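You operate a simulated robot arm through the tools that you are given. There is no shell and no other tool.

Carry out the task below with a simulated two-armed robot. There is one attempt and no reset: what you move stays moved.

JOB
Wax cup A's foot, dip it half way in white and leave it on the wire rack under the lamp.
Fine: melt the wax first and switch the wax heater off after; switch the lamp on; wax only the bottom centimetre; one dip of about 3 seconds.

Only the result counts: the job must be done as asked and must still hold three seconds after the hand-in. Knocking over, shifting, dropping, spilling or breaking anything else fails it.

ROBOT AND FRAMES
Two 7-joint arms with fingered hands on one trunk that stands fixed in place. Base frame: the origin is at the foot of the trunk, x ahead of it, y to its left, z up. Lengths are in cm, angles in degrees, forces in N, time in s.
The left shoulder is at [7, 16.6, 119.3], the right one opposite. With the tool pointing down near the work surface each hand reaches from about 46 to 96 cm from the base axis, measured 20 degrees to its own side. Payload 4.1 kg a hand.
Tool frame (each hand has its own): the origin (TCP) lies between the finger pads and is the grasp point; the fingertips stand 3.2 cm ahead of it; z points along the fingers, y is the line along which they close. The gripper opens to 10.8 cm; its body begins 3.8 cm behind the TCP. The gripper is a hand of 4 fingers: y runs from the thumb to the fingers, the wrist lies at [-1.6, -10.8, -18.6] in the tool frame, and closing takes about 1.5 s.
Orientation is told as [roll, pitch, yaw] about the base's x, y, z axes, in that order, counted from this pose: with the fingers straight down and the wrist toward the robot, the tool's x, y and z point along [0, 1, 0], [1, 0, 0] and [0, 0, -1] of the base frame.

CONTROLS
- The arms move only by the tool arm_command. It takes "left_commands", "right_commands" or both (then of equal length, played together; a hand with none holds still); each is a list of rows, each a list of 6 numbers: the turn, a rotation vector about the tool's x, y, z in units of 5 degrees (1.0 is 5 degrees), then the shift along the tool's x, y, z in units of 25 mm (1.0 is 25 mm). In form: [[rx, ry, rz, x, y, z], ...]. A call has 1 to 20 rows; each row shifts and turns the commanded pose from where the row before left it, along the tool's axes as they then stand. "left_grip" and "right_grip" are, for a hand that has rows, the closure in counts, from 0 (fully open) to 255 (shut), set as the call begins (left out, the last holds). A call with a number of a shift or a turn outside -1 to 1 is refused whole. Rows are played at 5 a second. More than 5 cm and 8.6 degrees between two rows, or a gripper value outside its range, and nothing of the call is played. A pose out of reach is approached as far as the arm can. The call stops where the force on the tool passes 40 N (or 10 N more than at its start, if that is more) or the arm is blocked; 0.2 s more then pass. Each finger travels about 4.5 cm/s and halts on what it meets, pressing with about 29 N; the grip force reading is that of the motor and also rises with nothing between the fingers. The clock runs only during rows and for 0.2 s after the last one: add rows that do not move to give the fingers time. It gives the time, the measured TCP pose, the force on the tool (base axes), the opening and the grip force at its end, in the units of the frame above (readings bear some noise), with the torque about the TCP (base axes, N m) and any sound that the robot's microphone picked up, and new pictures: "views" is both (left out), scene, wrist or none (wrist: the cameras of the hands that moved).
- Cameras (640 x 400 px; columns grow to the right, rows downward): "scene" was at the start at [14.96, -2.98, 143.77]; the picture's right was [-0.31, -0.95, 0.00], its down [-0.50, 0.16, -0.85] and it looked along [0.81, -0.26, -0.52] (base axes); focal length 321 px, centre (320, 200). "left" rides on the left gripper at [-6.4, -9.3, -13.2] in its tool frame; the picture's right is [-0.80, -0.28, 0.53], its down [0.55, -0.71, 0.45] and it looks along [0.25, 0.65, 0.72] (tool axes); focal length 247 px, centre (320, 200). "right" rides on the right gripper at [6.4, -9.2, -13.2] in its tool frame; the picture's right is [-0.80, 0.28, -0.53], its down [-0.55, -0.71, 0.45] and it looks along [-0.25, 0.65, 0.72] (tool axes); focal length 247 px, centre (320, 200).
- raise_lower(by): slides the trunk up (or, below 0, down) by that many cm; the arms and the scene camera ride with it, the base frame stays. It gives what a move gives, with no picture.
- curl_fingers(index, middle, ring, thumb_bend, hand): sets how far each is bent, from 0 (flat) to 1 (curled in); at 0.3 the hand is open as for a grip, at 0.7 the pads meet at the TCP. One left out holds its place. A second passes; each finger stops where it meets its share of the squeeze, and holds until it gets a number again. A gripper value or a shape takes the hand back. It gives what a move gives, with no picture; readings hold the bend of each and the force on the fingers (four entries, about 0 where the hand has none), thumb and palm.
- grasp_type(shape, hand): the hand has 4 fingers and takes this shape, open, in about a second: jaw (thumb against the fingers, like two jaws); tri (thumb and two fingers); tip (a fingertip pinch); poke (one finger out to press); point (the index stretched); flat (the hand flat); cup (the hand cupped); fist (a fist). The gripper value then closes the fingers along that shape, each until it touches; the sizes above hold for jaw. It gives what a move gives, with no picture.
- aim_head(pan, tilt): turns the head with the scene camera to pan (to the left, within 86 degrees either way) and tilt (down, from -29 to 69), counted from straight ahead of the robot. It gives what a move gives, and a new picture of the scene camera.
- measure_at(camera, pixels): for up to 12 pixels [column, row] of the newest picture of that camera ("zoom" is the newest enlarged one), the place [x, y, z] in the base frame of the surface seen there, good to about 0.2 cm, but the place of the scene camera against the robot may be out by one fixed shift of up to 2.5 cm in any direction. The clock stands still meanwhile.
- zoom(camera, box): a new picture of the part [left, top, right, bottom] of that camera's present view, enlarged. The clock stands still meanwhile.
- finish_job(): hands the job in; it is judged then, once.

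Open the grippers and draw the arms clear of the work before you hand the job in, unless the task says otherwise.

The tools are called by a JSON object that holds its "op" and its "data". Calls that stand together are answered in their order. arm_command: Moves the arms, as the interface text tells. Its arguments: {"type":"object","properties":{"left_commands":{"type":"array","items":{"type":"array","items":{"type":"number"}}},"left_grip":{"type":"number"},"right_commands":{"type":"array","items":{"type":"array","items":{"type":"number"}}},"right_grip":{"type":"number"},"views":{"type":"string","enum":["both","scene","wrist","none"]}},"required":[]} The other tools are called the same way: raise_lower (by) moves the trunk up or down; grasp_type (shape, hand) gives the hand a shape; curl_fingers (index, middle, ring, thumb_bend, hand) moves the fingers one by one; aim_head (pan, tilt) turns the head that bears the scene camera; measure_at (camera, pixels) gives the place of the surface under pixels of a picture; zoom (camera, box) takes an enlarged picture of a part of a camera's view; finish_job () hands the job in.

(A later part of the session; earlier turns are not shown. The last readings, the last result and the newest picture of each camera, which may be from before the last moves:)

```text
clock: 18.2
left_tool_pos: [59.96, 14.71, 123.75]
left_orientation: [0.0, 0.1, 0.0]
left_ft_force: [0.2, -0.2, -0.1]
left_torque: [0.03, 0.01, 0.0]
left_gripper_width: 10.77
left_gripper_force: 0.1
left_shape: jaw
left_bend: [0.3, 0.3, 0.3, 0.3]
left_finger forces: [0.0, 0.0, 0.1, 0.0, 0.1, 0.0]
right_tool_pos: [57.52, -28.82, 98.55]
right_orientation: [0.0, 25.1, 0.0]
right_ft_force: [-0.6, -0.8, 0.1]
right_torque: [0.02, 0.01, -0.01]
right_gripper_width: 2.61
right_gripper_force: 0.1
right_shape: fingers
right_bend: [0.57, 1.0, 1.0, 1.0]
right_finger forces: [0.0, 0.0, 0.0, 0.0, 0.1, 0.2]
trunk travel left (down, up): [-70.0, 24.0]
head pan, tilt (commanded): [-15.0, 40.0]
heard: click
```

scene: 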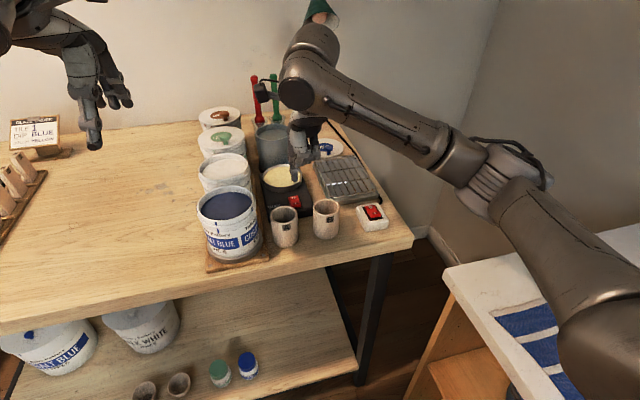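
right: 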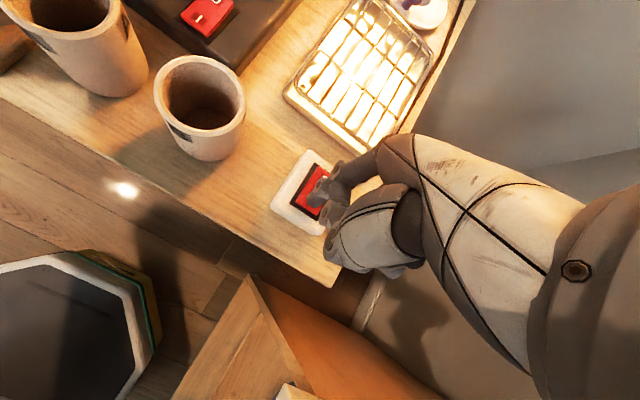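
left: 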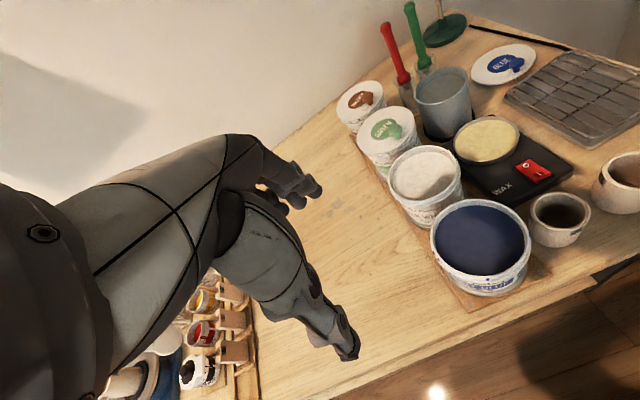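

Lamp is on and lights the rack. I lift, level the hand back to straight down, and move to a viewpoint behind cup A.

{"op": "arm_command", "data": {"right_commands": [[0, 0, 0, 0, -0.423, -0.906], [0, 0, 0, 0, -0.423, -0.906], [0, 0, 0, 0, -0.423, -0.906], [0, 0, 0, 0, -0.423, -0.906], [0, 0, 0, 0, -0.423, -0.906], [0, 0, 0, 0, -0.423, -0.906], [-1, 0, 0, 0, 0, 0], [-1, 0, 0, 0, 0, 0], [-1, 0, 0, 0, 0, 0], [-1, 0, 0, 0, 0, 0], [-1, 0, 0, 0, 0, 0], [0, 0, 0, 1, 0, 0], [0, 0, 0, 1, 0, 0], [0, 0, 0, 1, 0, 0], [0, 0, 0, 1, 0, 0], [0, 0, 0, 1, 0, 0], [0, 0, 0, 1, 0, 0], [0, 0, 0, 1, 0, 0], [0, 0, 0, 0, 0, 0]], "views": "both"}}

{"op": "grasp_type", "data": {"shape": "jaw", "hand": "right"}}

```text
clock: 22.2
left_tool_pos: [59.73, 14.63, 123.63]
left_orientation: [0.0, 0.0, 0.1]
left_ft_force: [1.1, 0.0, 0.1]
left_torque: [0.02, 0.02, 0.01]
left_gripper_width: 10.79
left_gripper_force: 0.0
left_shape: jaw
left_bend: [0.3, 0.3, 0.3, 0.3]
left_finger forces: [0.0, 0.0, 0.0, 0.1, 0.1, 0.0]
right_tool_pos: [57.74, -11.33, 113.64]
right_orientation: [0.1, 0.0, 0.0]
right_ft_force: [0.2, -0.2, -0.1]
right_torque: [0.04, 0.01, 0.0]
right_gripper_width: 2.58
right_gripper_force: 0.2
right_shape: fingers
right_bend: [0.57, 1.0, 1.0, 0.99]
right_finger forces: [0.0, 0.0, 0.0, 0.1, 0.0, 0.0]
trunk travel left (down, up): [-70.0, 24.0]
head pan, tilt (commanded): [-15.0, 40.0]
```

scene: 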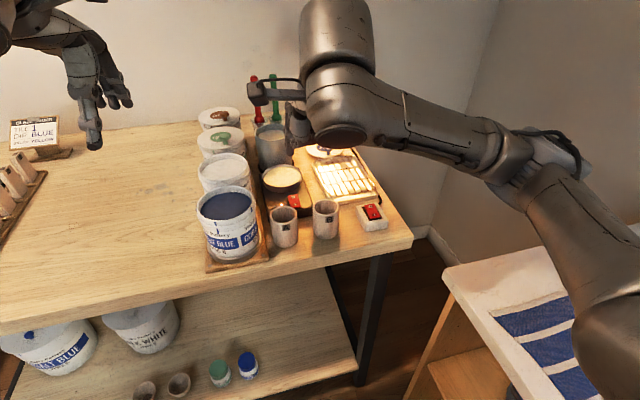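
right: 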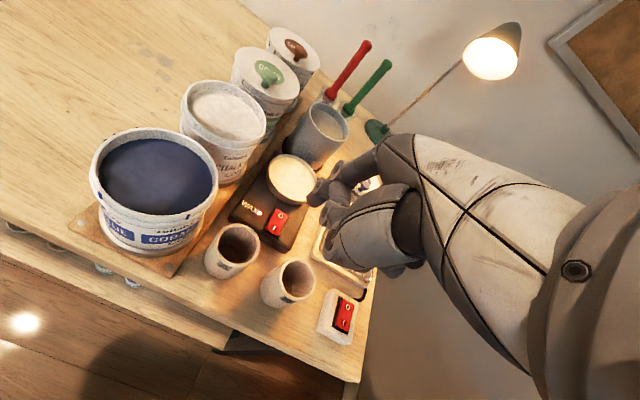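

```text
clock: 23.1
left_tool_pos: [59.83, 14.74, 123.84]
left_orientation: [0.0, 0.0, 0.0]
left_ft_force: [-0.1, 0.3, -0.5]
left_torque: [-0.02, 0.0, -0.02]
left_gripper_width: 10.79
left_gripper_force: 0.0
left_shape: jaw
left_bend: [0.3, 0.3, 0.3, 0.3]
left_finger forces: [0.0, 0.1, 0.0, 0.0, 0.0, 0.1]
right_tool_pos: [57.77, -11.41, 113.67]
right_orientation: [0.0, 0.0, -0.1]
right_ft_force: [0.2, 0.4, 0.5]
right_torque: [0.01, -0.04, -0.01]
right_gripper_width: 10.77
right_gripper_force: 0.1
right_shape: jaw
right_bend: [0.3, 0.3, 0.3, 0.3]
right_finger forces: [0.0, 0.0, 0.0, 0.1, 0.1, 0.0]
trunk travel left (down, up): [-70.0, 24.0]
head pan, tilt (commanded): [-15.0, 40.0]
```

Now the jaw is open. I zoom the wrist camera on cup A and the wax pan for precise centres and to see whether the wax is melting.

{"op": "zoom", "data": {"camera": "right", "box": [170, 140, 330, 320]}}

{"op": "measure_at", "data": {"camera": "zoom", "pixels": [[215, 215], [155, 250], [273, 245], [220, 272], [200, 345], [275, 300], [255, 275], [225, 290], [330, 145], [300, 280], [100, 250], [330, 105]]}}

```text
2.22 times, centred on (250, 230) of right
```

zoom: 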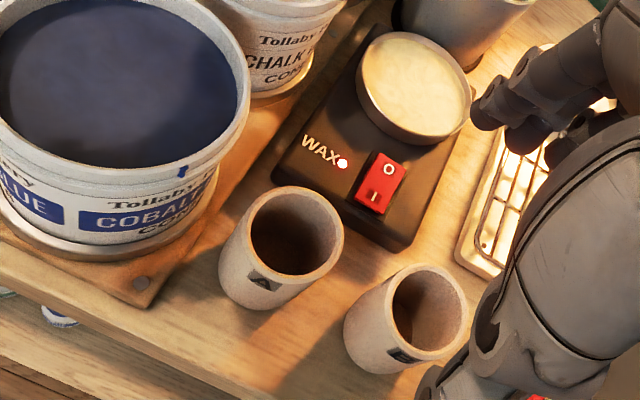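

```text
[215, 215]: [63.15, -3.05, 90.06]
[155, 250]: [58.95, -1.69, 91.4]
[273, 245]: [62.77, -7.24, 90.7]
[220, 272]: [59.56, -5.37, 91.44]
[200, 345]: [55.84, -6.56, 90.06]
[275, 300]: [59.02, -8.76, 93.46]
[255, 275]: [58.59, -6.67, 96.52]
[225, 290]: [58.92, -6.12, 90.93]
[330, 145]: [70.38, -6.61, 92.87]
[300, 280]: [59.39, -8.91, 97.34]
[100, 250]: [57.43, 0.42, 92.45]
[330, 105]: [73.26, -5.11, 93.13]
```

I measure cup A's rim directly: left (246,230), top (290,189), right (341,232), bottom (300,279) in this picture, plus the pan rim.

{"op": "measure_at", "data": {"camera": "zoom", "pixels": [[247, 230], [265, 198], [290, 190], [325, 200], [341, 230], [300, 279], [262, 282], [285, 230], [240, 295], [275, 308]]}}

{"op": "measure_at", "data": {"camera": "zoom", "pixels": [[360, 80], [405, 34], [468, 95], [420, 140], [385, 122], [415, 85], [410, 60], [430, 120], [405, 348], [466, 315], [395, 330], [440, 270]]}}

```text
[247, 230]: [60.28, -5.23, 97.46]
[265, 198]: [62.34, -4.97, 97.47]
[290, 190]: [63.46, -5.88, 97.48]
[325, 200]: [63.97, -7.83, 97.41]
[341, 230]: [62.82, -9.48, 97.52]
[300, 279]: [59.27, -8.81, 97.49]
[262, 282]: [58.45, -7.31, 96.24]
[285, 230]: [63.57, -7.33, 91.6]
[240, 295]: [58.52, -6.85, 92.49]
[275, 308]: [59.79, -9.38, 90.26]
```

```text
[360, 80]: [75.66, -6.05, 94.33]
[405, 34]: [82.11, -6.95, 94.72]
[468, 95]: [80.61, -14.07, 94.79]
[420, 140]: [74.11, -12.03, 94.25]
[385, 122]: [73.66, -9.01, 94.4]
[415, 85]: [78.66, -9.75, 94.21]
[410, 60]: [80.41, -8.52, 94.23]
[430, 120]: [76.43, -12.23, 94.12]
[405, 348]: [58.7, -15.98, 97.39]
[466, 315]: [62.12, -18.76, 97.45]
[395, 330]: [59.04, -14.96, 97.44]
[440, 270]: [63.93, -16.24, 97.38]
```

Cup A's rim circle: centre (61.4,-7.4), radius about 2.9, top z 97.47 (height 7.4). I move the left arm 15 cm further left out of the way and bring the right hand above cup A, still high.

{"op": "arm_command", "data": {"right_commands": [[0, 0, 0, 0.8, 0.73, 0], [0, 0, 0, 0.79, 0.73, 0], [0, 0, 0, 0, 0, 0.6], [0, 0, 0, 0, 0, 0.6], [0, 0, 0, 0, 0, 0], [0, 0, 0, 0, 0, 0]], "left_commands": [[0, 0, 0, 1, 0, 0], [0, 0, 0, 1, 0, 0], [0, 0, 0, 1, 0, 0], [0, 0, 0, 1, 0, 0], [0, 0, 0, 1, 0, 0], [0, 0, 0, 1, 0, 0]], "views": "both"}}

{"op": "zoom", "data": {"camera": "right", "box": [150, 120, 350, 320]}}

```text
clock: 24.5
left_tool_pos: [59.98, 29.82, 123.63]
left_orientation: [-0.1, -0.1, -0.1]
left_ft_force: [-0.7, 0.3, -0.3]
left_torque: [-0.02, 0.01, -0.03]
left_gripper_width: 10.79
left_gripper_force: 0.0
left_shape: jaw
left_bend: [0.3, 0.3, 0.3, 0.3]
left_finger forces: [0.1, 0.0, 0.1, 0.0, 0.0, 0.1]
right_tool_pos: [61.37, -7.34, 110.72]
right_orientation: [0.1, 0.0, 0.1]
right_ft_force: [0.0, 0.1, 0.3]
right_torque: [-0.03, 0.02, -0.02]
right_gripper_width: 10.76
right_gripper_force: 0.0
right_shape: jaw
right_bend: [0.3, 0.3, 0.3, 0.3]
right_finger forces: [0.1, 0.0, 0.0, 0.1, 0.0, 0.0]
trunk travel left (down, up): [-70.0, 24.0]
head pan, tilt (commanded): [-15.0, 40.0]
```

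scene: 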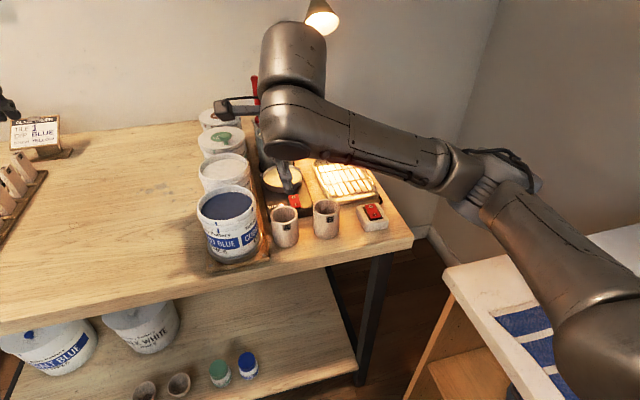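
right: 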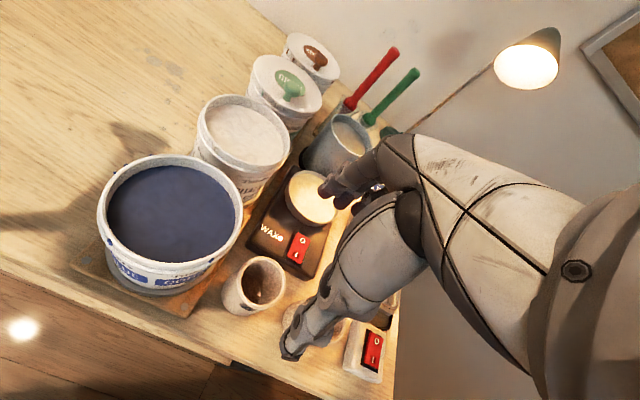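
left: 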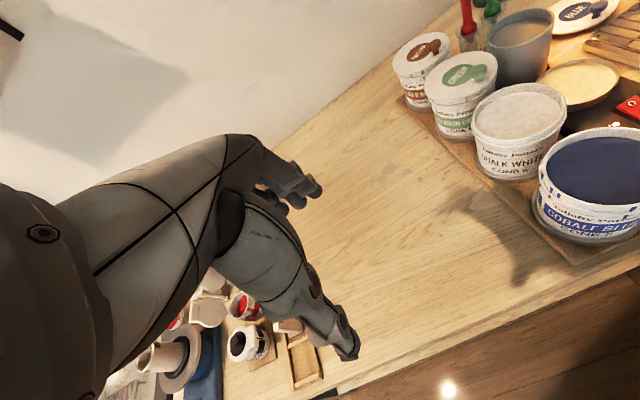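

```text
2.00 times, centred on (250, 220) of right
```

zoom: 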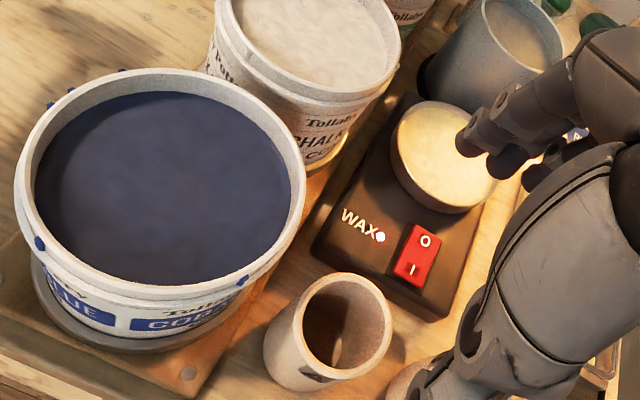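

I measure the fingertips and thumb tip of the open jaw relative to the TCP, along with the blue bucket's right rim edge.

{"op": "measure_at", "data": {"camera": "zoom", "pixels": [[466, 146], [500, 170], [530, 183], [300, 170], [290, 240], [240, 290], [340, 276], [388, 330], [298, 320], [330, 372]]}}

{"op": "measure_at", "data": {"camera": "right", "pixels": [[288, 352], [296, 345], [285, 345], [330, 310], [323, 192], [338, 203], [375, 190], [400, 220]]}}

```text
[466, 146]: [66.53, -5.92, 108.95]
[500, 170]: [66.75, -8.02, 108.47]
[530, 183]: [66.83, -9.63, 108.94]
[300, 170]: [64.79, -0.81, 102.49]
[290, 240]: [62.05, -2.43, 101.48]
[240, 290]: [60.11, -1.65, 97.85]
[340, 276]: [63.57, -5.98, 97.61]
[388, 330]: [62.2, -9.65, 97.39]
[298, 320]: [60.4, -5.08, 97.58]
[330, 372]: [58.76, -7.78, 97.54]
```

```text
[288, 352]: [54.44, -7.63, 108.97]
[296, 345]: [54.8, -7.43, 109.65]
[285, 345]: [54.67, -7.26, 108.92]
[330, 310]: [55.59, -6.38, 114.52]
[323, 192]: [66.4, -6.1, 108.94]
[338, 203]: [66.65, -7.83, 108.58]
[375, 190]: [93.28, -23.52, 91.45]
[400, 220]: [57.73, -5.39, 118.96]
```

Fingers at x≈66.7, thumb at x≈54.5, straddling cup A (58.5–64.3), and more than 2 cm clear of the blue bucket. I descend to TCP z≈98.5 so the tips reach about 2.2 cm below the cup rim.

{"op": "arm_command", "data": {"right_commands": [[0, 0, 0, 0, 0, 0.98], [0, 0, 0, 0, 0, 0.98], [0, 0, 0, 0, 0, 0.98], [0, 0, 0, 0, 0, 0.98], [0, 0, 0, 0, 0, 0.96], [0, 0, 0, 0, 0, 0], [0, 0, 0, 0, 0, 0]], "views": "both"}}

{"op": "zoom", "data": {"camera": "right", "box": [200, 120, 420, 340]}}

{"op": "zoom", "data": {"camera": "scene", "box": [180, 120, 420, 270]}}

```text
clock: 26.1
left_tool_pos: [59.94, 29.68, 123.64]
left_orientation: [0.0, 0.0, 0.0]
left_ft_force: [0.2, 0.0, 0.8]
left_torque: [-0.02, -0.03, 0.05]
left_gripper_width: 10.78
left_gripper_force: 0.1
left_shape: jaw
left_bend: [0.3, 0.3, 0.3, 0.3]
left_finger forces: [0.0, 0.0, 0.0, 0.0, 0.0, 0.0]
right_tool_pos: [61.39, -7.41, 98.63]
right_orientation: [0.0, 0.0, 0.0]
right_ft_force: [-0.1, -0.9, 0.7]
right_torque: [0.01, 0.02, -0.02]
right_gripper_width: 10.76
right_gripper_force: 0.0
right_shape: jaw
right_bend: [0.3, 0.3, 0.3, 0.3]
right_finger forces: [0.0, 0.0, 0.1, 0.0, 0.1, 0.0]
trunk travel left (down, up): [-70.0, 24.0]
head pan, tilt (commanded): [-15.0, 40.0]
```

scene: 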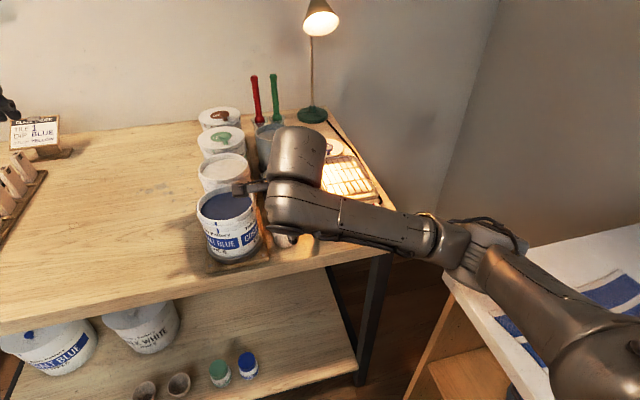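
right: 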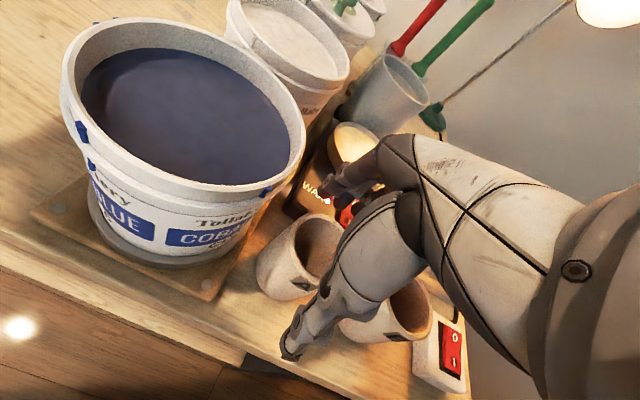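

```text
1.82 times, centred on (310, 230) of right
```

zoom: 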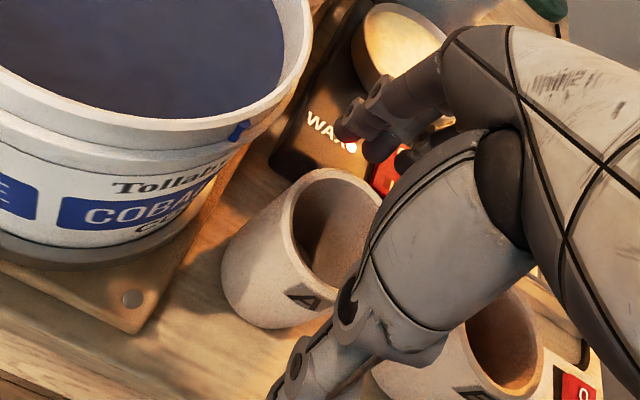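

```text
2.67 times, centred on (300, 195) of scene
```

zoom: 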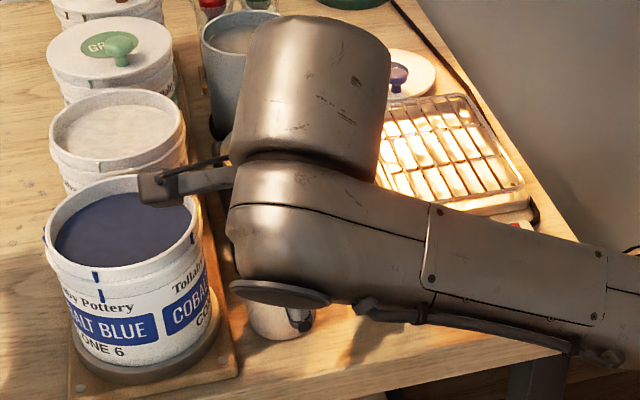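

The open fingers straddle cup A at the right height. I close the hand and let the fingers settle for about 2 s.

{"op": "arm_command", "data": {"right_commands": [[0, 0, 0, 0, 0, 0], [0, 0, 0, 0, 0, 0], [0, 0, 0, 0, 0, 0], [0, 0, 0, 0, 0, 0], [0, 0, 0, 0, 0, 0], [0, 0, 0, 0, 0, 0], [0, 0, 0, 0, 0, 0], [0, 0, 0, 0, 0, 0], [0, 0, 0, 0, 0, 0], [0, 0, 0, 0, 0, 0]], "right_grip": 255, "views": "wrist"}}

{"op": "zoom", "data": {"camera": "right", "box": [200, 120, 420, 340]}}

```text
clock: 28.3
left_tool_pos: [59.96, 29.81, 123.61]
left_orientation: [0.0, 0.0, 0.1]
left_ft_force: [0.1, 0.5, 0.5]
left_torque: [-0.01, -0.02, 0.02]
left_gripper_width: 10.76
left_gripper_force: 0.0
left_shape: jaw
left_bend: [0.3, 0.3, 0.3, 0.3]
left_finger forces: [0.0, 0.0, 0.0, 0.0, 0.0, 0.0]
right_tool_pos: [61.4, -7.37, 98.47]
right_orientation: [0.0, 0.1, 0.0]
right_ft_force: [-0.3, -1.6, -0.1]
right_torque: [0.0, -0.02, 0.01]
right_gripper_width: 4.82
right_gripper_force: 29.0
right_shape: jaw
right_bend: [0.74, 0.46, 0.5, 0.73]
right_finger forces: [15.5, 8.6, 0.0, 0.1, 24.9, 0.1]
trunk travel left (down, up): [-70.0, 24.0]
head pan, tilt (commanded): [-15.0, 40.0]
```

right: 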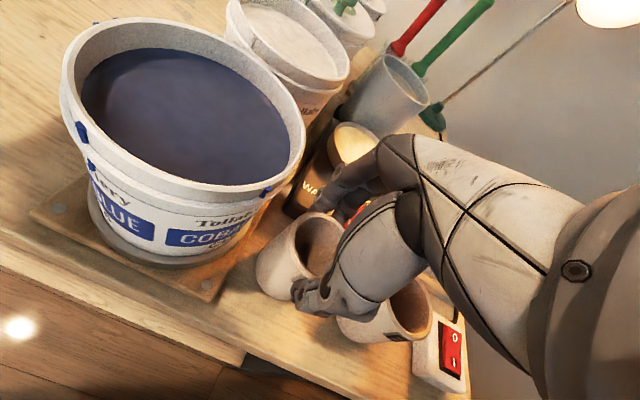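

```text
1.82 times, centred on (310, 230) of right
```

zoom: 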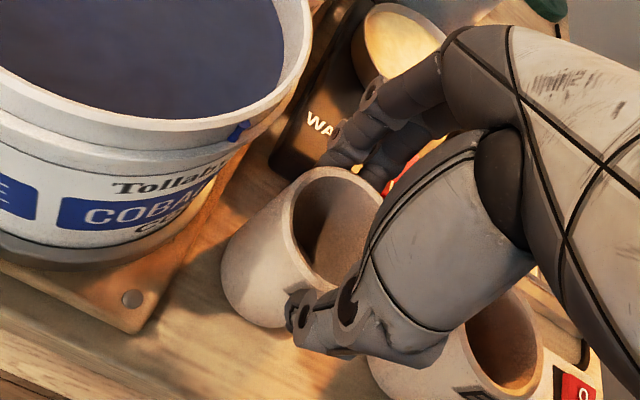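

Grip reads 29 N with thumb and index/middle in contact, opening 4.8. I lift 2 cm gently to test the hold.

{"op": "arm_command", "data": {"right_commands": [[0, 0, 0, 0, 0, -0.2], [0, 0, 0, 0, 0, -0.2], [0, 0, 0, 0, 0, -0.2], [0, 0, 0, 0, 0, -0.2], [0, 0, 0, 0, 0, 0], [0, 0, 0, 0, 0, 0]], "views": "both"}}

{"op": "zoom", "data": {"camera": "right", "box": [200, 120, 420, 340]}}

```text
clock: 29.7
left_tool_pos: [59.96, 29.73, 123.4]
left_orientation: [0.0, -0.1, -0.1]
left_ft_force: [-0.2, -0.8, 0.5]
left_torque: [0.01, 0.01, 0.0]
left_gripper_width: 10.77
left_gripper_force: 0.1
left_shape: jaw
left_bend: [0.3, 0.3, 0.3, 0.3]
left_finger forces: [0.0, 0.0, 0.0, 0.1, 0.1, 0.1]
right_tool_pos: [61.34, -7.43, 100.62]
right_orientation: [0.1, 0.2, 0.0]
right_ft_force: [0.0, 0.6, -0.6]
right_torque: [-0.01, 0.01, -0.01]
right_gripper_width: 4.83
right_gripper_force: 29.1
right_shape: jaw
right_bend: [0.74, 0.46, 0.5, 0.73]
right_finger forces: [15.5, 8.7, 0.0, 0.1, 24.8, 0.0]
trunk travel left (down, up): [-70.0, 24.0]
head pan, tilt (commanded): [-15.0, 40.0]
```

scene: 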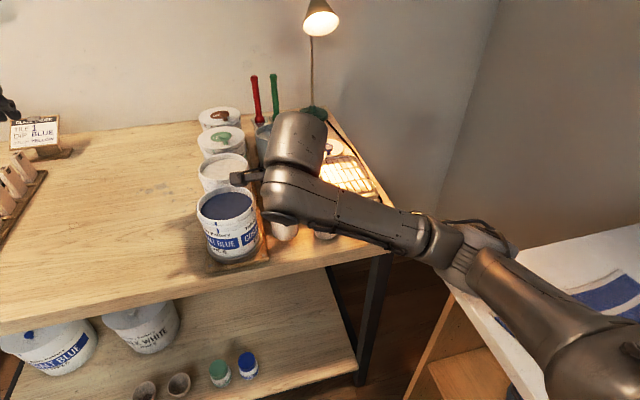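
right: 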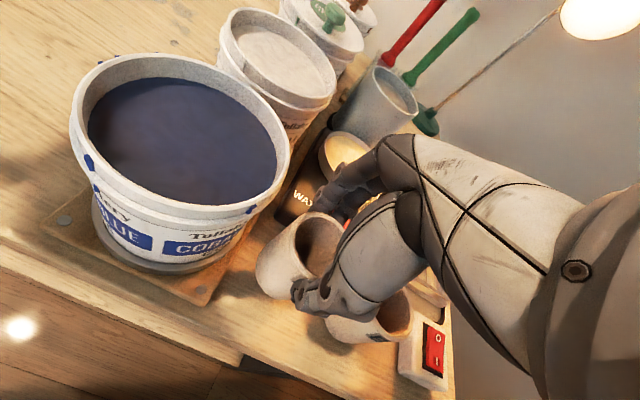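

```text
1.82 times, centred on (310, 230) of right
```

zoom: 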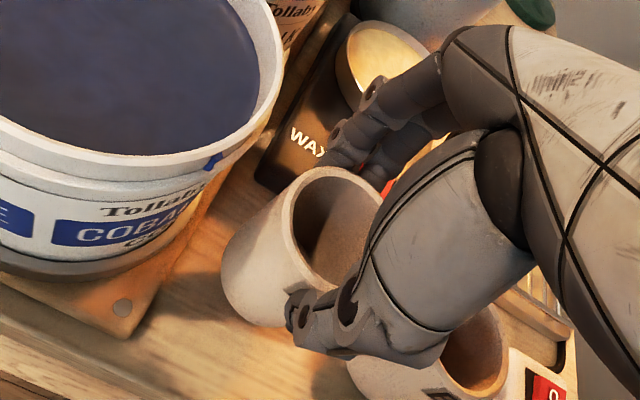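

The cup rises with the hand without slipping. I lift another 10 cm and look at the cup's attitude and the wax state.

{"op": "arm_command", "data": {"right_commands": [[0, 0, 0, 0, 0, -0.6], [0, 0, 0, 0, 0, -0.6], [0, 0, 0, 0, 0, -0.7], [0, 0, 0, 0, 0, -0.7], [0, 0, 0, 0, 0, -0.7], [0, 0, 0, 0, 0, -0.7], [0, 0, 0, 0, 0, 0], [0, 0, 0, 0, 0, 0]], "views": "both"}}

{"op": "zoom", "data": {"camera": "right", "box": [200, 120, 420, 340]}}

{"op": "measure_at", "data": {"camera": "zoom", "pixels": [[298, 190], [340, 168], [378, 195], [292, 240], [232, 260], [225, 290], [260, 325], [300, 318], [330, 155], [345, 165], [288, 300], [297, 260]]}}

{"op": "zoom", "data": {"camera": "scene", "box": [180, 120, 420, 270]}}

```text
clock: 31.5
left_tool_pos: [59.92, 29.71, 123.56]
left_orientation: [0.0, 0.0, 0.0]
left_ft_force: [-0.2, -0.5, -0.6]
left_torque: [-0.03, -0.01, -0.02]
left_gripper_width: 10.76
left_gripper_force: 0.2
left_shape: jaw
left_bend: [0.3, 0.3, 0.3, 0.3]
left_finger forces: [0.0, 0.0, 0.1, 0.1, 0.0, 0.1]
right_tool_pos: [61.33, -7.27, 110.52]
right_orientation: [-0.1, 0.0, 0.0]
right_ft_force: [-0.2, -0.3, -0.4]
right_torque: [0.03, -0.05, 0.01]
right_gripper_width: 4.82
right_gripper_force: 29.2
right_shape: jaw
right_bend: [0.74, 0.46, 0.5, 0.73]
right_finger forces: [15.6, 8.7, 0.1, 0.0, 24.9, 0.0]
trunk travel left (down, up): [-70.0, 24.0]
head pan, tilt (commanded): [-15.0, 40.0]
```

scene: 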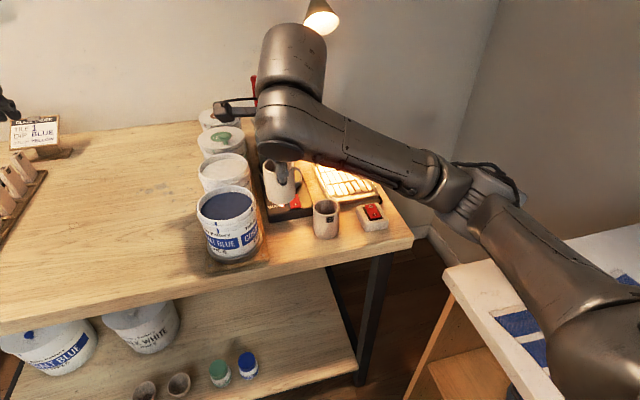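
right: 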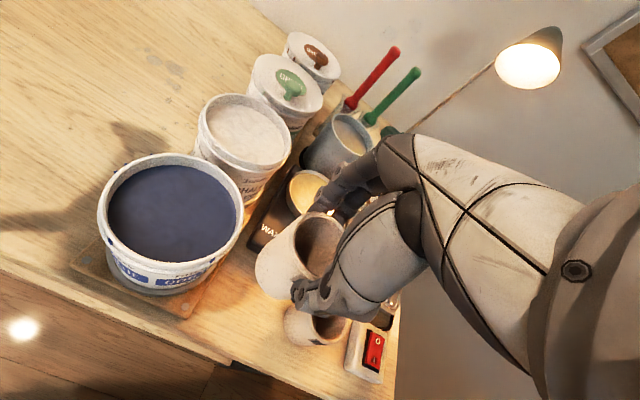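

```text
1.82 times, centred on (310, 230) of right
```

zoom: 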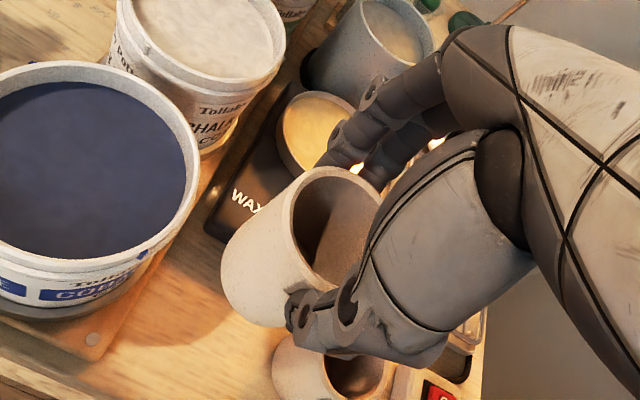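

```text
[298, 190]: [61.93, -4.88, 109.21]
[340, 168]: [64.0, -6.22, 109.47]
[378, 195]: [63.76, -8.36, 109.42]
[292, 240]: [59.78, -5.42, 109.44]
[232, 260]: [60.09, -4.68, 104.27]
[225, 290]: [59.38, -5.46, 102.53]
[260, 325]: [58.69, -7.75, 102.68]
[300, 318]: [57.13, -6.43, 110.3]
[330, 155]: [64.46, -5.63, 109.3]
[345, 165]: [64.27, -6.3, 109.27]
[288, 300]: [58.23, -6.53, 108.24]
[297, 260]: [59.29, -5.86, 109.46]
```

```text
2.67 times, centred on (300, 195) of scene
```

zoom: 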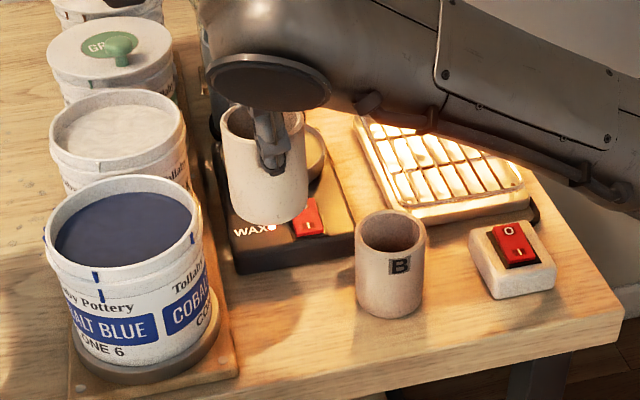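

Cup A is level in the grip: rim z≈109.4 with TCP z 110.52, so its bottom is TCP−8.45. I measure the thumb tip (273,172) and cup bottom (265,221) in the enlarged scene picture.

{"op": "measure_at", "data": {"camera": "zoom", "pixels": [[273, 172], [272, 165], [280, 160], [262, 150], [265, 180], [265, 219], [230, 150], [250, 215], [225, 105], [270, 130], [400, 275], [400, 315]]}}

```text
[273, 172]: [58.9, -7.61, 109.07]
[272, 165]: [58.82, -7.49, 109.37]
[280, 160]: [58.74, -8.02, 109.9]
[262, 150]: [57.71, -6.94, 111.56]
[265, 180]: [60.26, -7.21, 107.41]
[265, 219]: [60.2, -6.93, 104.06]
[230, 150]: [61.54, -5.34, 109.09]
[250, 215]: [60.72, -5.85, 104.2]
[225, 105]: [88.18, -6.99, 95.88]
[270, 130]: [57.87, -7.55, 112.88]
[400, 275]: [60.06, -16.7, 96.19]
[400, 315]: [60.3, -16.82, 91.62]
```

Thumb tip ends only about 1.5 cm below the cup rim, so half-dipping keeps fingers above the bucket rim. I look closely at the wax.

{"op": "zoom", "data": {"camera": "right", "box": [260, 150, 350, 230]}}

{"op": "zoom", "data": {"camera": "left", "box": [500, 40, 640, 140]}}

```text
5.00 times, centred on (305, 190) of right
```

zoom: 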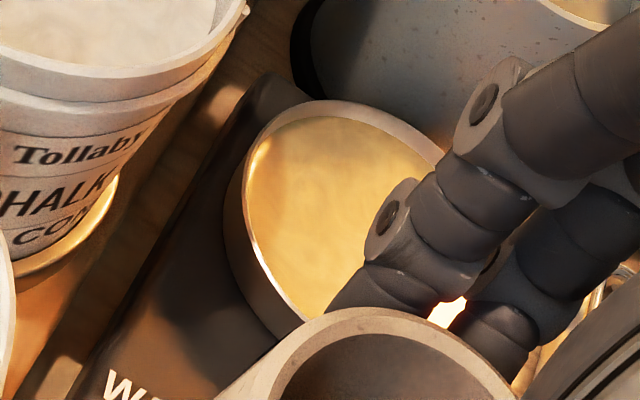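

```text
4.00 times, centred on (570, 90) of left
```

zoom: 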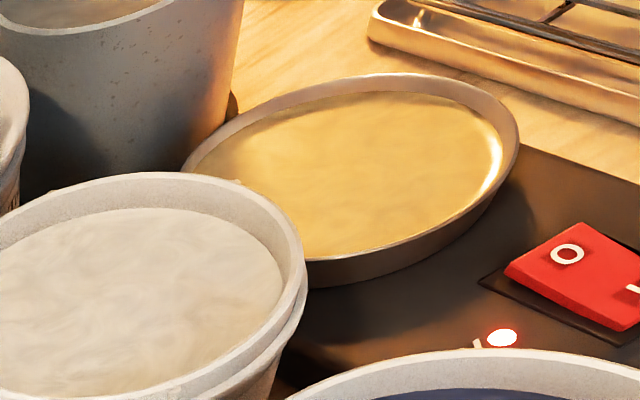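

The wax is golden but may not be fully liquid yet. I hold still for 4 s and compare.

{"op": "arm_command", "data": {"right_commands": [[0, 0, 0, 0, 0, 0], [0, 0, 0, 0, 0, 0], [0, 0, 0, 0, 0, 0], [0, 0, 0, 0, 0, 0], [0, 0, 0, 0, 0, 0], [0, 0, 0, 0, 0, 0], [0, 0, 0, 0, 0, 0], [0, 0, 0, 0, 0, 0], [0, 0, 0, 0, 0, 0], [0, 0, 0, 0, 0, 0], [0, 0, 0, 0, 0, 0], [0, 0, 0, 0, 0, 0], [0, 0, 0, 0, 0, 0], [0, 0, 0, 0, 0, 0], [0, 0, 0, 0, 0, 0], [0, 0, 0, 0, 0, 0], [0, 0, 0, 0, 0, 0], [0, 0, 0, 0, 0, 0], [0, 0, 0, 0, 0, 0], [0, 0, 0, 0, 0, 0]], "views": "none"}}

{"op": "zoom", "data": {"camera": "left", "box": [500, 40, 640, 140]}}

{"op": "zoom", "data": {"camera": "right", "box": [260, 150, 350, 230]}}

```text
clock: 35.7
left_tool_pos: [59.82, 29.75, 123.56]
left_orientation: [0.0, -0.1, 0.1]
left_ft_force: [-0.5, -0.6, 0.3]
left_torque: [0.02, 0.03, -0.01]
left_gripper_width: 10.79
left_gripper_force: 0.2
left_shape: jaw
left_bend: [0.3, 0.3, 0.3, 0.3]
left_finger forces: [0.1, 0.1, 0.1, 0.1, 0.1, 0.1]
right_tool_pos: [61.27, -7.3, 110.52]
right_orientation: [-0.1, 0.0, 0.1]
right_ft_force: [-0.9, -0.1, -0.9]
right_torque: [0.04, 0.0, 0.04]
right_gripper_width: 4.83
right_gripper_force: 29.0
right_shape: jaw
right_bend: [0.74, 0.46, 0.5, 0.73]
right_finger forces: [15.6, 8.6, 0.0, 0.0, 24.9, 0.1]
trunk travel left (down, up): [-70.0, 24.0]
head pan, tilt (commanded): [-15.0, 40.0]
```

```text
4.00 times, centred on (570, 90) of left
```

zoom: 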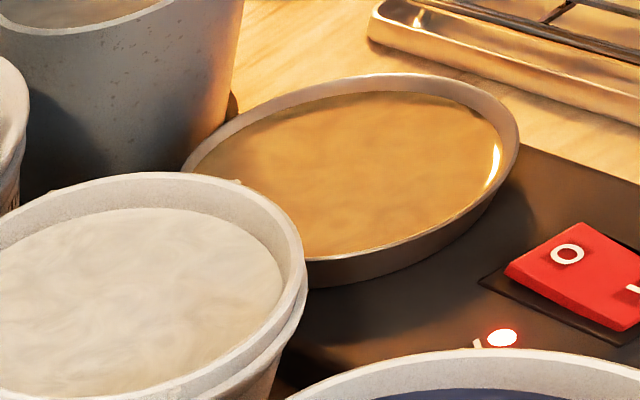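

```text
5.00 times, centred on (305, 190) of right
```

zoom: 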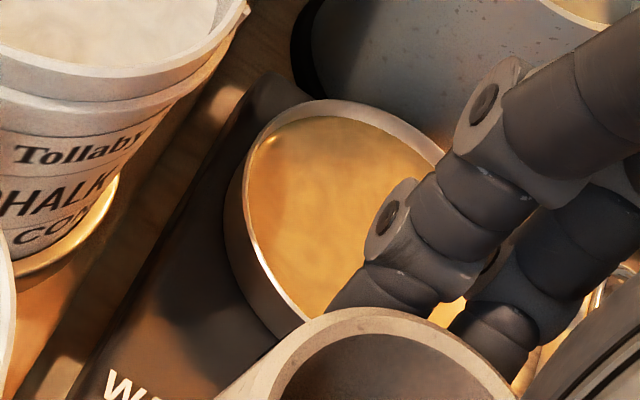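

The wax is turning amber and still changing. I wait 8 s more.

{"op": "arm_command", "data": {"right_commands": [[0, 0, 0, 0, 0, 0], [0, 0, 0, 0, 0, 0], [0, 0, 0, 0, 0, 0], [0, 0, 0, 0, 0, 0], [0, 0, 0, 0, 0, 0], [0, 0, 0, 0, 0, 0], [0, 0, 0, 0, 0, 0], [0, 0, 0, 0, 0, 0], [0, 0, 0, 0, 0, 0], [0, 0, 0, 0, 0, 0], [0, 0, 0, 0, 0, 0], [0, 0, 0, 0, 0, 0], [0, 0, 0, 0, 0, 0], [0, 0, 0, 0, 0, 0], [0, 0, 0, 0, 0, 0], [0, 0, 0, 0, 0, 0], [0, 0, 0, 0, 0, 0], [0, 0, 0, 0, 0, 0], [0, 0, 0, 0, 0, 0], [0, 0, 0, 0, 0, 0]], "views": "none"}}

{"op": "zoom", "data": {"camera": "left", "box": [500, 40, 640, 140]}}

{"op": "arm_command", "data": {"right_commands": [[0, 0, 0, 0, 0, 0], [0, 0, 0, 0, 0, 0], [0, 0, 0, 0, 0, 0], [0, 0, 0, 0, 0, 0], [0, 0, 0, 0, 0, 0], [0, 0, 0, 0, 0, 0], [0, 0, 0, 0, 0, 0], [0, 0, 0, 0, 0, 0], [0, 0, 0, 0, 0, 0], [0, 0, 0, 0, 0, 0], [0, 0, 0, 0, 0, 0], [0, 0, 0, 0, 0, 0], [0, 0, 0, 0, 0, 0], [0, 0, 0, 0, 0, 0], [0, 0, 0, 0, 0, 0], [0, 0, 0, 0, 0, 0], [0, 0, 0, 0, 0, 0], [0, 0, 0, 0, 0, 0], [0, 0, 0, 0, 0, 0], [0, 0, 0, 0, 0, 0]], "views": "none"}}

{"op": "zoom", "data": {"camera": "left", "box": [500, 40, 640, 140]}}

```text
clock: 39.9
left_tool_pos: [59.9, 29.58, 123.53]
left_orientation: [0.0, -0.1, 0.0]
left_ft_force: [-0.3, 0.8, 0.3]
left_torque: [0.01, 0.0, 0.01]
left_gripper_width: 10.76
left_gripper_force: 0.0
left_shape: jaw
left_bend: [0.3, 0.3, 0.3, 0.3]
left_finger forces: [0.0, 0.1, 0.0, 0.0, 0.0, 0.0]
right_tool_pos: [61.31, -7.43, 110.56]
right_orientation: [0.0, -0.1, 0.1]
right_ft_force: [0.9, -0.1, -0.4]
right_torque: [0.0, 0.0, 0.0]
right_gripper_width: 4.8
right_gripper_force: 28.9
right_shape: jaw
right_bend: [0.74, 0.46, 0.5, 0.73]
right_finger forces: [15.6, 8.8, 0.0, 0.0, 24.9, 0.1]
trunk travel left (down, up): [-70.0, 24.0]
head pan, tilt (commanded): [-15.0, 40.0]
```

```text
4.00 times, centred on (570, 90) of left
```

zoom: 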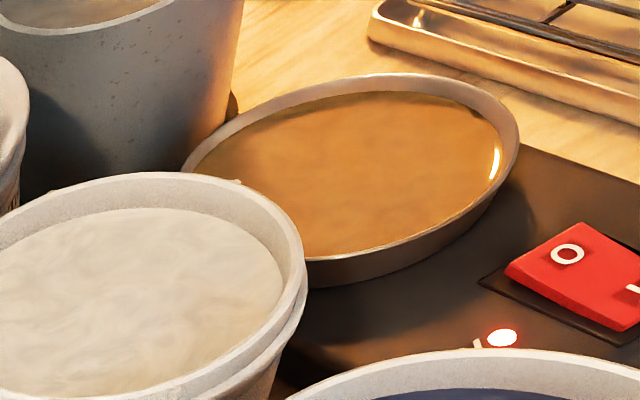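

```text
clock: 44.1
left_tool_pos: [60.0, 29.65, 123.67]
left_orientation: [0.1, 0.0, 0.0]
left_ft_force: [0.5, -0.1, 0.0]
left_torque: [0.02, 0.0, 0.0]
left_gripper_width: 10.75
left_gripper_force: 0.0
left_shape: jaw
left_bend: [0.3, 0.3, 0.3, 0.3]
left_finger forces: [0.0, 0.1, 0.0, 0.0, 0.0, 0.0]
right_tool_pos: [61.39, -7.29, 110.48]
right_orientation: [0.0, 0.0, 0.0]
right_ft_force: [1.1, 0.5, -1.5]
right_torque: [-0.02, 0.0, 0.01]
right_gripper_width: 4.8
right_gripper_force: 29.1
right_shape: jaw
right_bend: [0.74, 0.46, 0.5, 0.73]
right_finger forces: [15.7, 8.7, 0.0, 0.1, 24.9, 0.0]
trunk travel left (down, up): [-70.0, 24.0]
head pan, tilt (commanded): [-15.0, 40.0]
```

```text
4.00 times, centred on (570, 90) of left
```

zoom: 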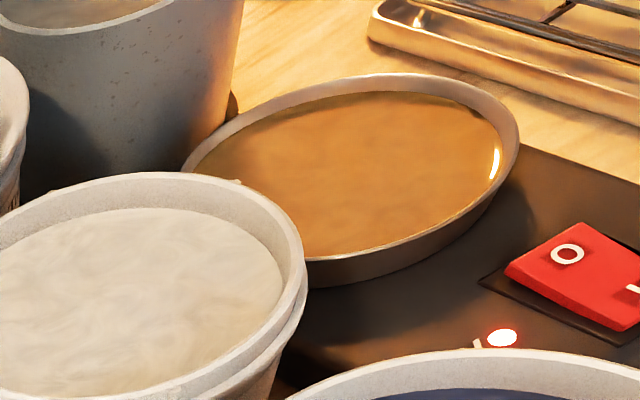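

The wax has stopped changing, uniformly amber: melted. I measure the pan rim and wax level from the left camera for a better centre.

{"op": "measure_at", "data": {"camera": "zoom", "pixels": [[186, 162], [250, 106], [370, 77], [470, 88], [517, 130], [498, 180], [430, 238], [330, 262], [350, 170], [300, 200], [420, 140], [450, 220]]}}

{"op": "measure_at", "data": {"camera": "left", "pixels": [[475, 112], [500, 90], [530, 84], [566, 100], [560, 125], [520, 135], [485, 130], [520, 108], [500, 120], [545, 105]]}}

```text
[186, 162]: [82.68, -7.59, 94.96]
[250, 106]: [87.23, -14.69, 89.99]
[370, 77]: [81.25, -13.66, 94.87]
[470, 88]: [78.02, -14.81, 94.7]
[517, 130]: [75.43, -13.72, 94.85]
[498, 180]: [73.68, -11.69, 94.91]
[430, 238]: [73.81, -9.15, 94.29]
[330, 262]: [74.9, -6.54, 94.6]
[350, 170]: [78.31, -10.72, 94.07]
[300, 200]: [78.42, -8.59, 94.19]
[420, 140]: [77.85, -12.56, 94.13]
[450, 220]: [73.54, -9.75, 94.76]
```

```text
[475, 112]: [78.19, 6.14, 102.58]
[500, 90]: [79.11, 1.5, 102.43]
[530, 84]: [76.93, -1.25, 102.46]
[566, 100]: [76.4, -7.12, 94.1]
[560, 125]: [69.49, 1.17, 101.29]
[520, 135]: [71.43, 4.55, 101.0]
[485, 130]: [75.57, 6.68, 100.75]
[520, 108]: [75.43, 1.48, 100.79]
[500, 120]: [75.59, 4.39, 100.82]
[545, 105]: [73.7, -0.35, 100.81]
```

Pan centre ≈(78.3,-10.0), wax level ≈94.15; white bucket centre ≈(74.45,2.85), rim 102.5, glaze ≈100.9. I check the grey jar's near edge before moving over the pan.

{"op": "measure_at", "data": {"camera": "left", "pixels": [[489, 35], [553, 15], [500, 48], [530, 42], [545, 60], [540, 30], [548, 80], [520, 20]]}}

{"op": "arm_command", "data": {"right_commands": [[0, 0, 0, -0.13, 0.84, 0], [0, 0, 0, -0.13, 0.84, 0], [0, 0, 0, -0.13, 0.84, 0], [0, 0, 0, -0.13, 0.84, 0], [0, 0, 0, -0.13, 0.84, 0], [0, 0, 0, -0.13, 0.84, 0], [0, 0, 0, -0.13, 0.84, 0], [0, 0, 0, -0.13, 0.86, 0], [0, 0, 0, 0, 0, 0], [0, 0, 0, 0, 0, 0]], "views": "both"}}

{"op": "zoom", "data": {"camera": "left", "box": [500, 0, 640, 140]}}

{"op": "zoom", "data": {"camera": "right", "box": [180, 120, 420, 340]}}

```text
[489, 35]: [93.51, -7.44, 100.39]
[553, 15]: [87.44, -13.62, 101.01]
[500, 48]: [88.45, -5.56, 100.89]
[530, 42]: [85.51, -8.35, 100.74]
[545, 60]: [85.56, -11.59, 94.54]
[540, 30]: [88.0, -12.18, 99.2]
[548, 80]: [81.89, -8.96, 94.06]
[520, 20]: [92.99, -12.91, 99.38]
```

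```text
clock: 46.3
left_tool_pos: [59.82, 29.88, 123.63]
left_orientation: [0.0, 0.0, 0.1]
left_ft_force: [-0.2, 0.0, 1.5]
left_torque: [0.02, -0.06, 0.0]
left_gripper_width: 10.79
left_gripper_force: 0.0
left_shape: jaw
left_bend: [0.3, 0.3, 0.3, 0.3]
left_finger forces: [0.0, 0.1, 0.1, 0.0, 0.0, 0.1]
right_tool_pos: [78.33, -9.99, 110.46]
right_orientation: [0.0, -0.1, 0.0]
right_ft_force: [0.7, 0.1, -0.9]
right_torque: [0.03, -0.03, 0.0]
right_gripper_width: 4.82
right_gripper_force: 28.7
right_shape: jaw
right_bend: [0.74, 0.46, 0.5, 0.73]
right_finger forces: [15.6, 8.8, 0.1, 0.0, 24.9, 0.0]
trunk travel left (down, up): [-70.0, 24.0]
head pan, tilt (commanded): [-15.0, 40.0]
```

scene: 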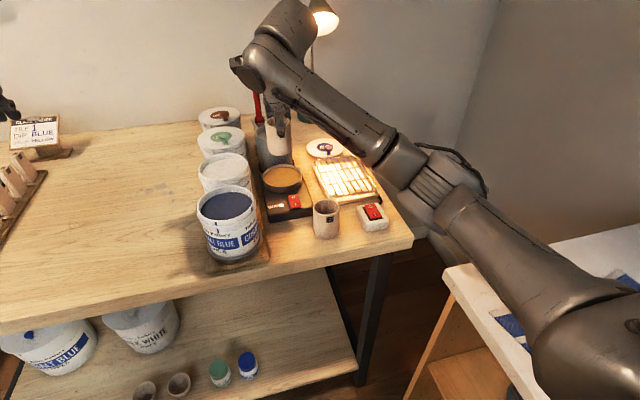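
right: 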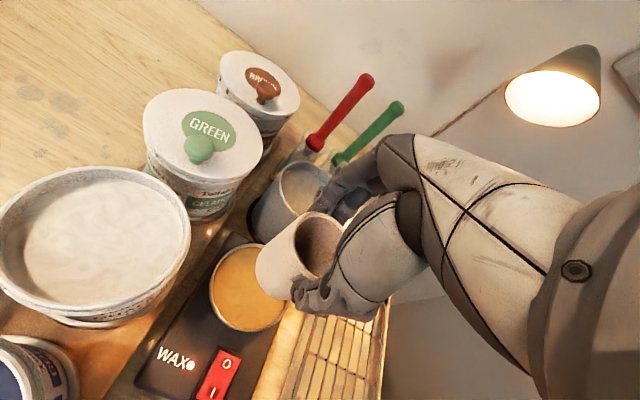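

```text
2.86 times, centred on (570, 70) of left
```

zoom: 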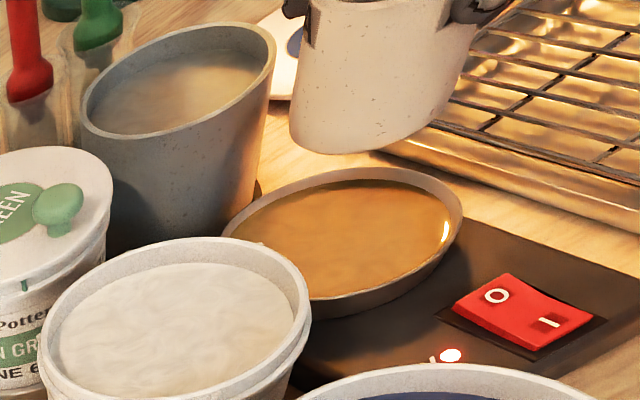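

```text
1.82 times, centred on (300, 230) of right
```

zoom: 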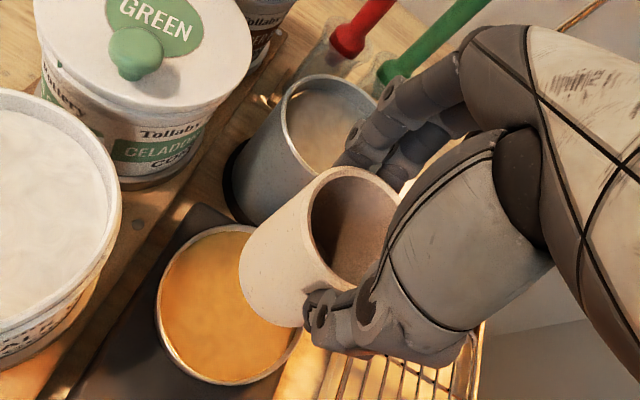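

The cup hangs over the pan. The jar's near rim is at x≈85.3, z≈101, so I measure how far the finger joints stick out ahead of the cup before lowering.

{"op": "measure_at", "data": {"camera": "zoom", "pixels": [[370, 110], [385, 90], [410, 80], [440, 65], [465, 48], [355, 140], [348, 158], [385, 170], [400, 180], [420, 140], [440, 110], [480, 50]]}}

{"op": "zoom", "data": {"camera": "right", "box": [290, 140, 400, 220]}}

```text
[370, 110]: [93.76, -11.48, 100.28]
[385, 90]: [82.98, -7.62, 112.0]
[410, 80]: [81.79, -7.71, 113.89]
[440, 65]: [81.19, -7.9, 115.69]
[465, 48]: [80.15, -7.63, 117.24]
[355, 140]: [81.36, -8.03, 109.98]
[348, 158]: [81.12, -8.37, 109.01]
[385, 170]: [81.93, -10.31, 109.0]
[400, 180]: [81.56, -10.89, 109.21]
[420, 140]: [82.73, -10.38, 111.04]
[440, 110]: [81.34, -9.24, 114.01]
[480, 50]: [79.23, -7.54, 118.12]
```

```text
5.00 times, centred on (345, 180) of right
```

zoom: 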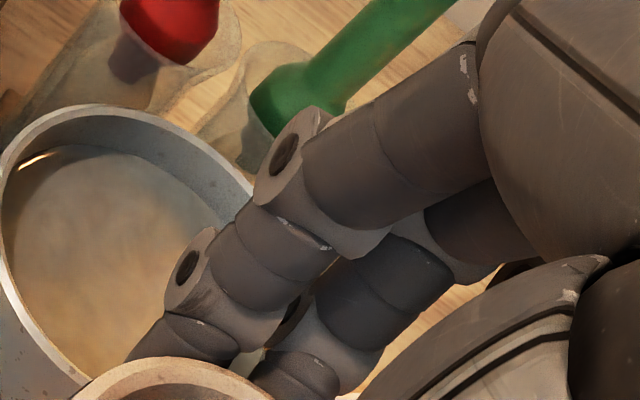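

Finger joints reach to about x≈84.3 at TCP+1.5 height, giving ~1 cm to the jar; I shift 0.5 cm toward the robot for margin and lower the cup to just above the wax.

{"op": "arm_command", "data": {"right_commands": [[0, 0, 0, 0, -0.2, 0], [0, 0, 0, 0, 0, 0.76], [0, 0, 0, 0, 0, 0.76], [0, 0, 0, 0, 0, 0.76], [0, 0, 0, 0, 0, 0.76], [0, 0, 0, 0, 0, 0], [0, 0, 0, 0, 0, 0]], "views": "both"}}

{"op": "zoom", "data": {"camera": "left", "box": [500, 0, 640, 140]}}

{"op": "zoom", "data": {"camera": "right", "box": [180, 120, 420, 340]}}

```text
clock: 47.9
left_tool_pos: [59.91, 29.72, 123.59]
left_orientation: [0.0, 0.2, 0.1]
left_ft_force: [0.2, -0.1, 0.3]
left_torque: [-0.01, 0.01, -0.01]
left_gripper_width: 10.78
left_gripper_force: 0.1
left_shape: jaw
left_bend: [0.3, 0.3, 0.3, 0.3]
left_finger forces: [0.1, 0.0, 0.1, 0.0, 0.0, 0.0]
right_tool_pos: [77.64, -9.92, 102.82]
right_orientation: [0.0, 0.1, 0.0]
right_ft_force: [0.0, -0.3, -1.2]
right_torque: [-0.01, 0.03, 0.01]
right_gripper_width: 4.77
right_gripper_force: 28.8
right_shape: jaw
right_bend: [0.74, 0.46, 0.5, 0.73]
right_finger forces: [15.6, 8.8, 0.0, 0.1, 24.9, 0.0]
trunk travel left (down, up): [-70.0, 24.0]
head pan, tilt (commanded): [-15.0, 40.0]
```

scene: 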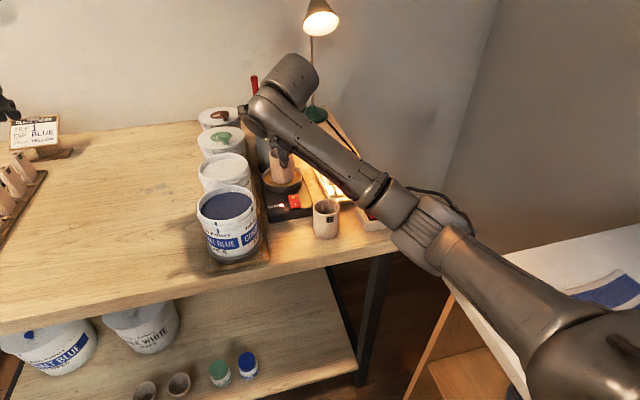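
right: 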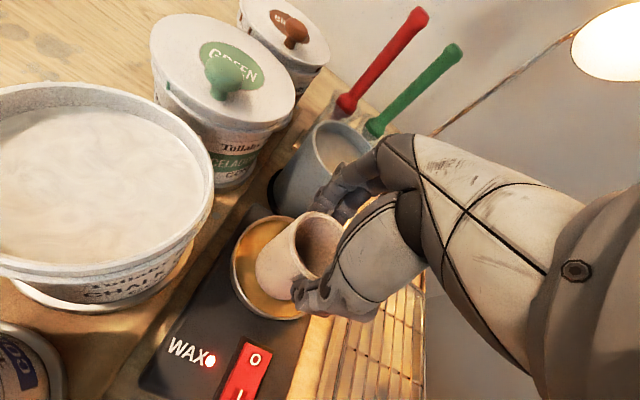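

```text
2.86 times, centred on (570, 70) of left
```

zoom: 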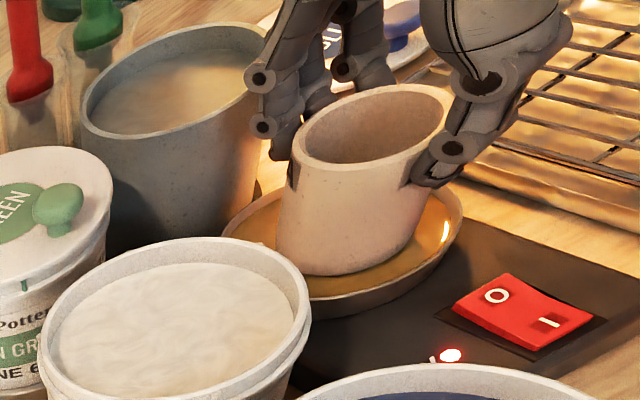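

```text
1.82 times, centred on (300, 230) of right
```

zoom: 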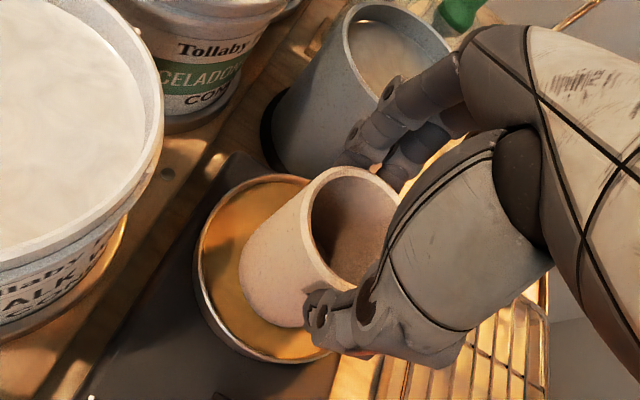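

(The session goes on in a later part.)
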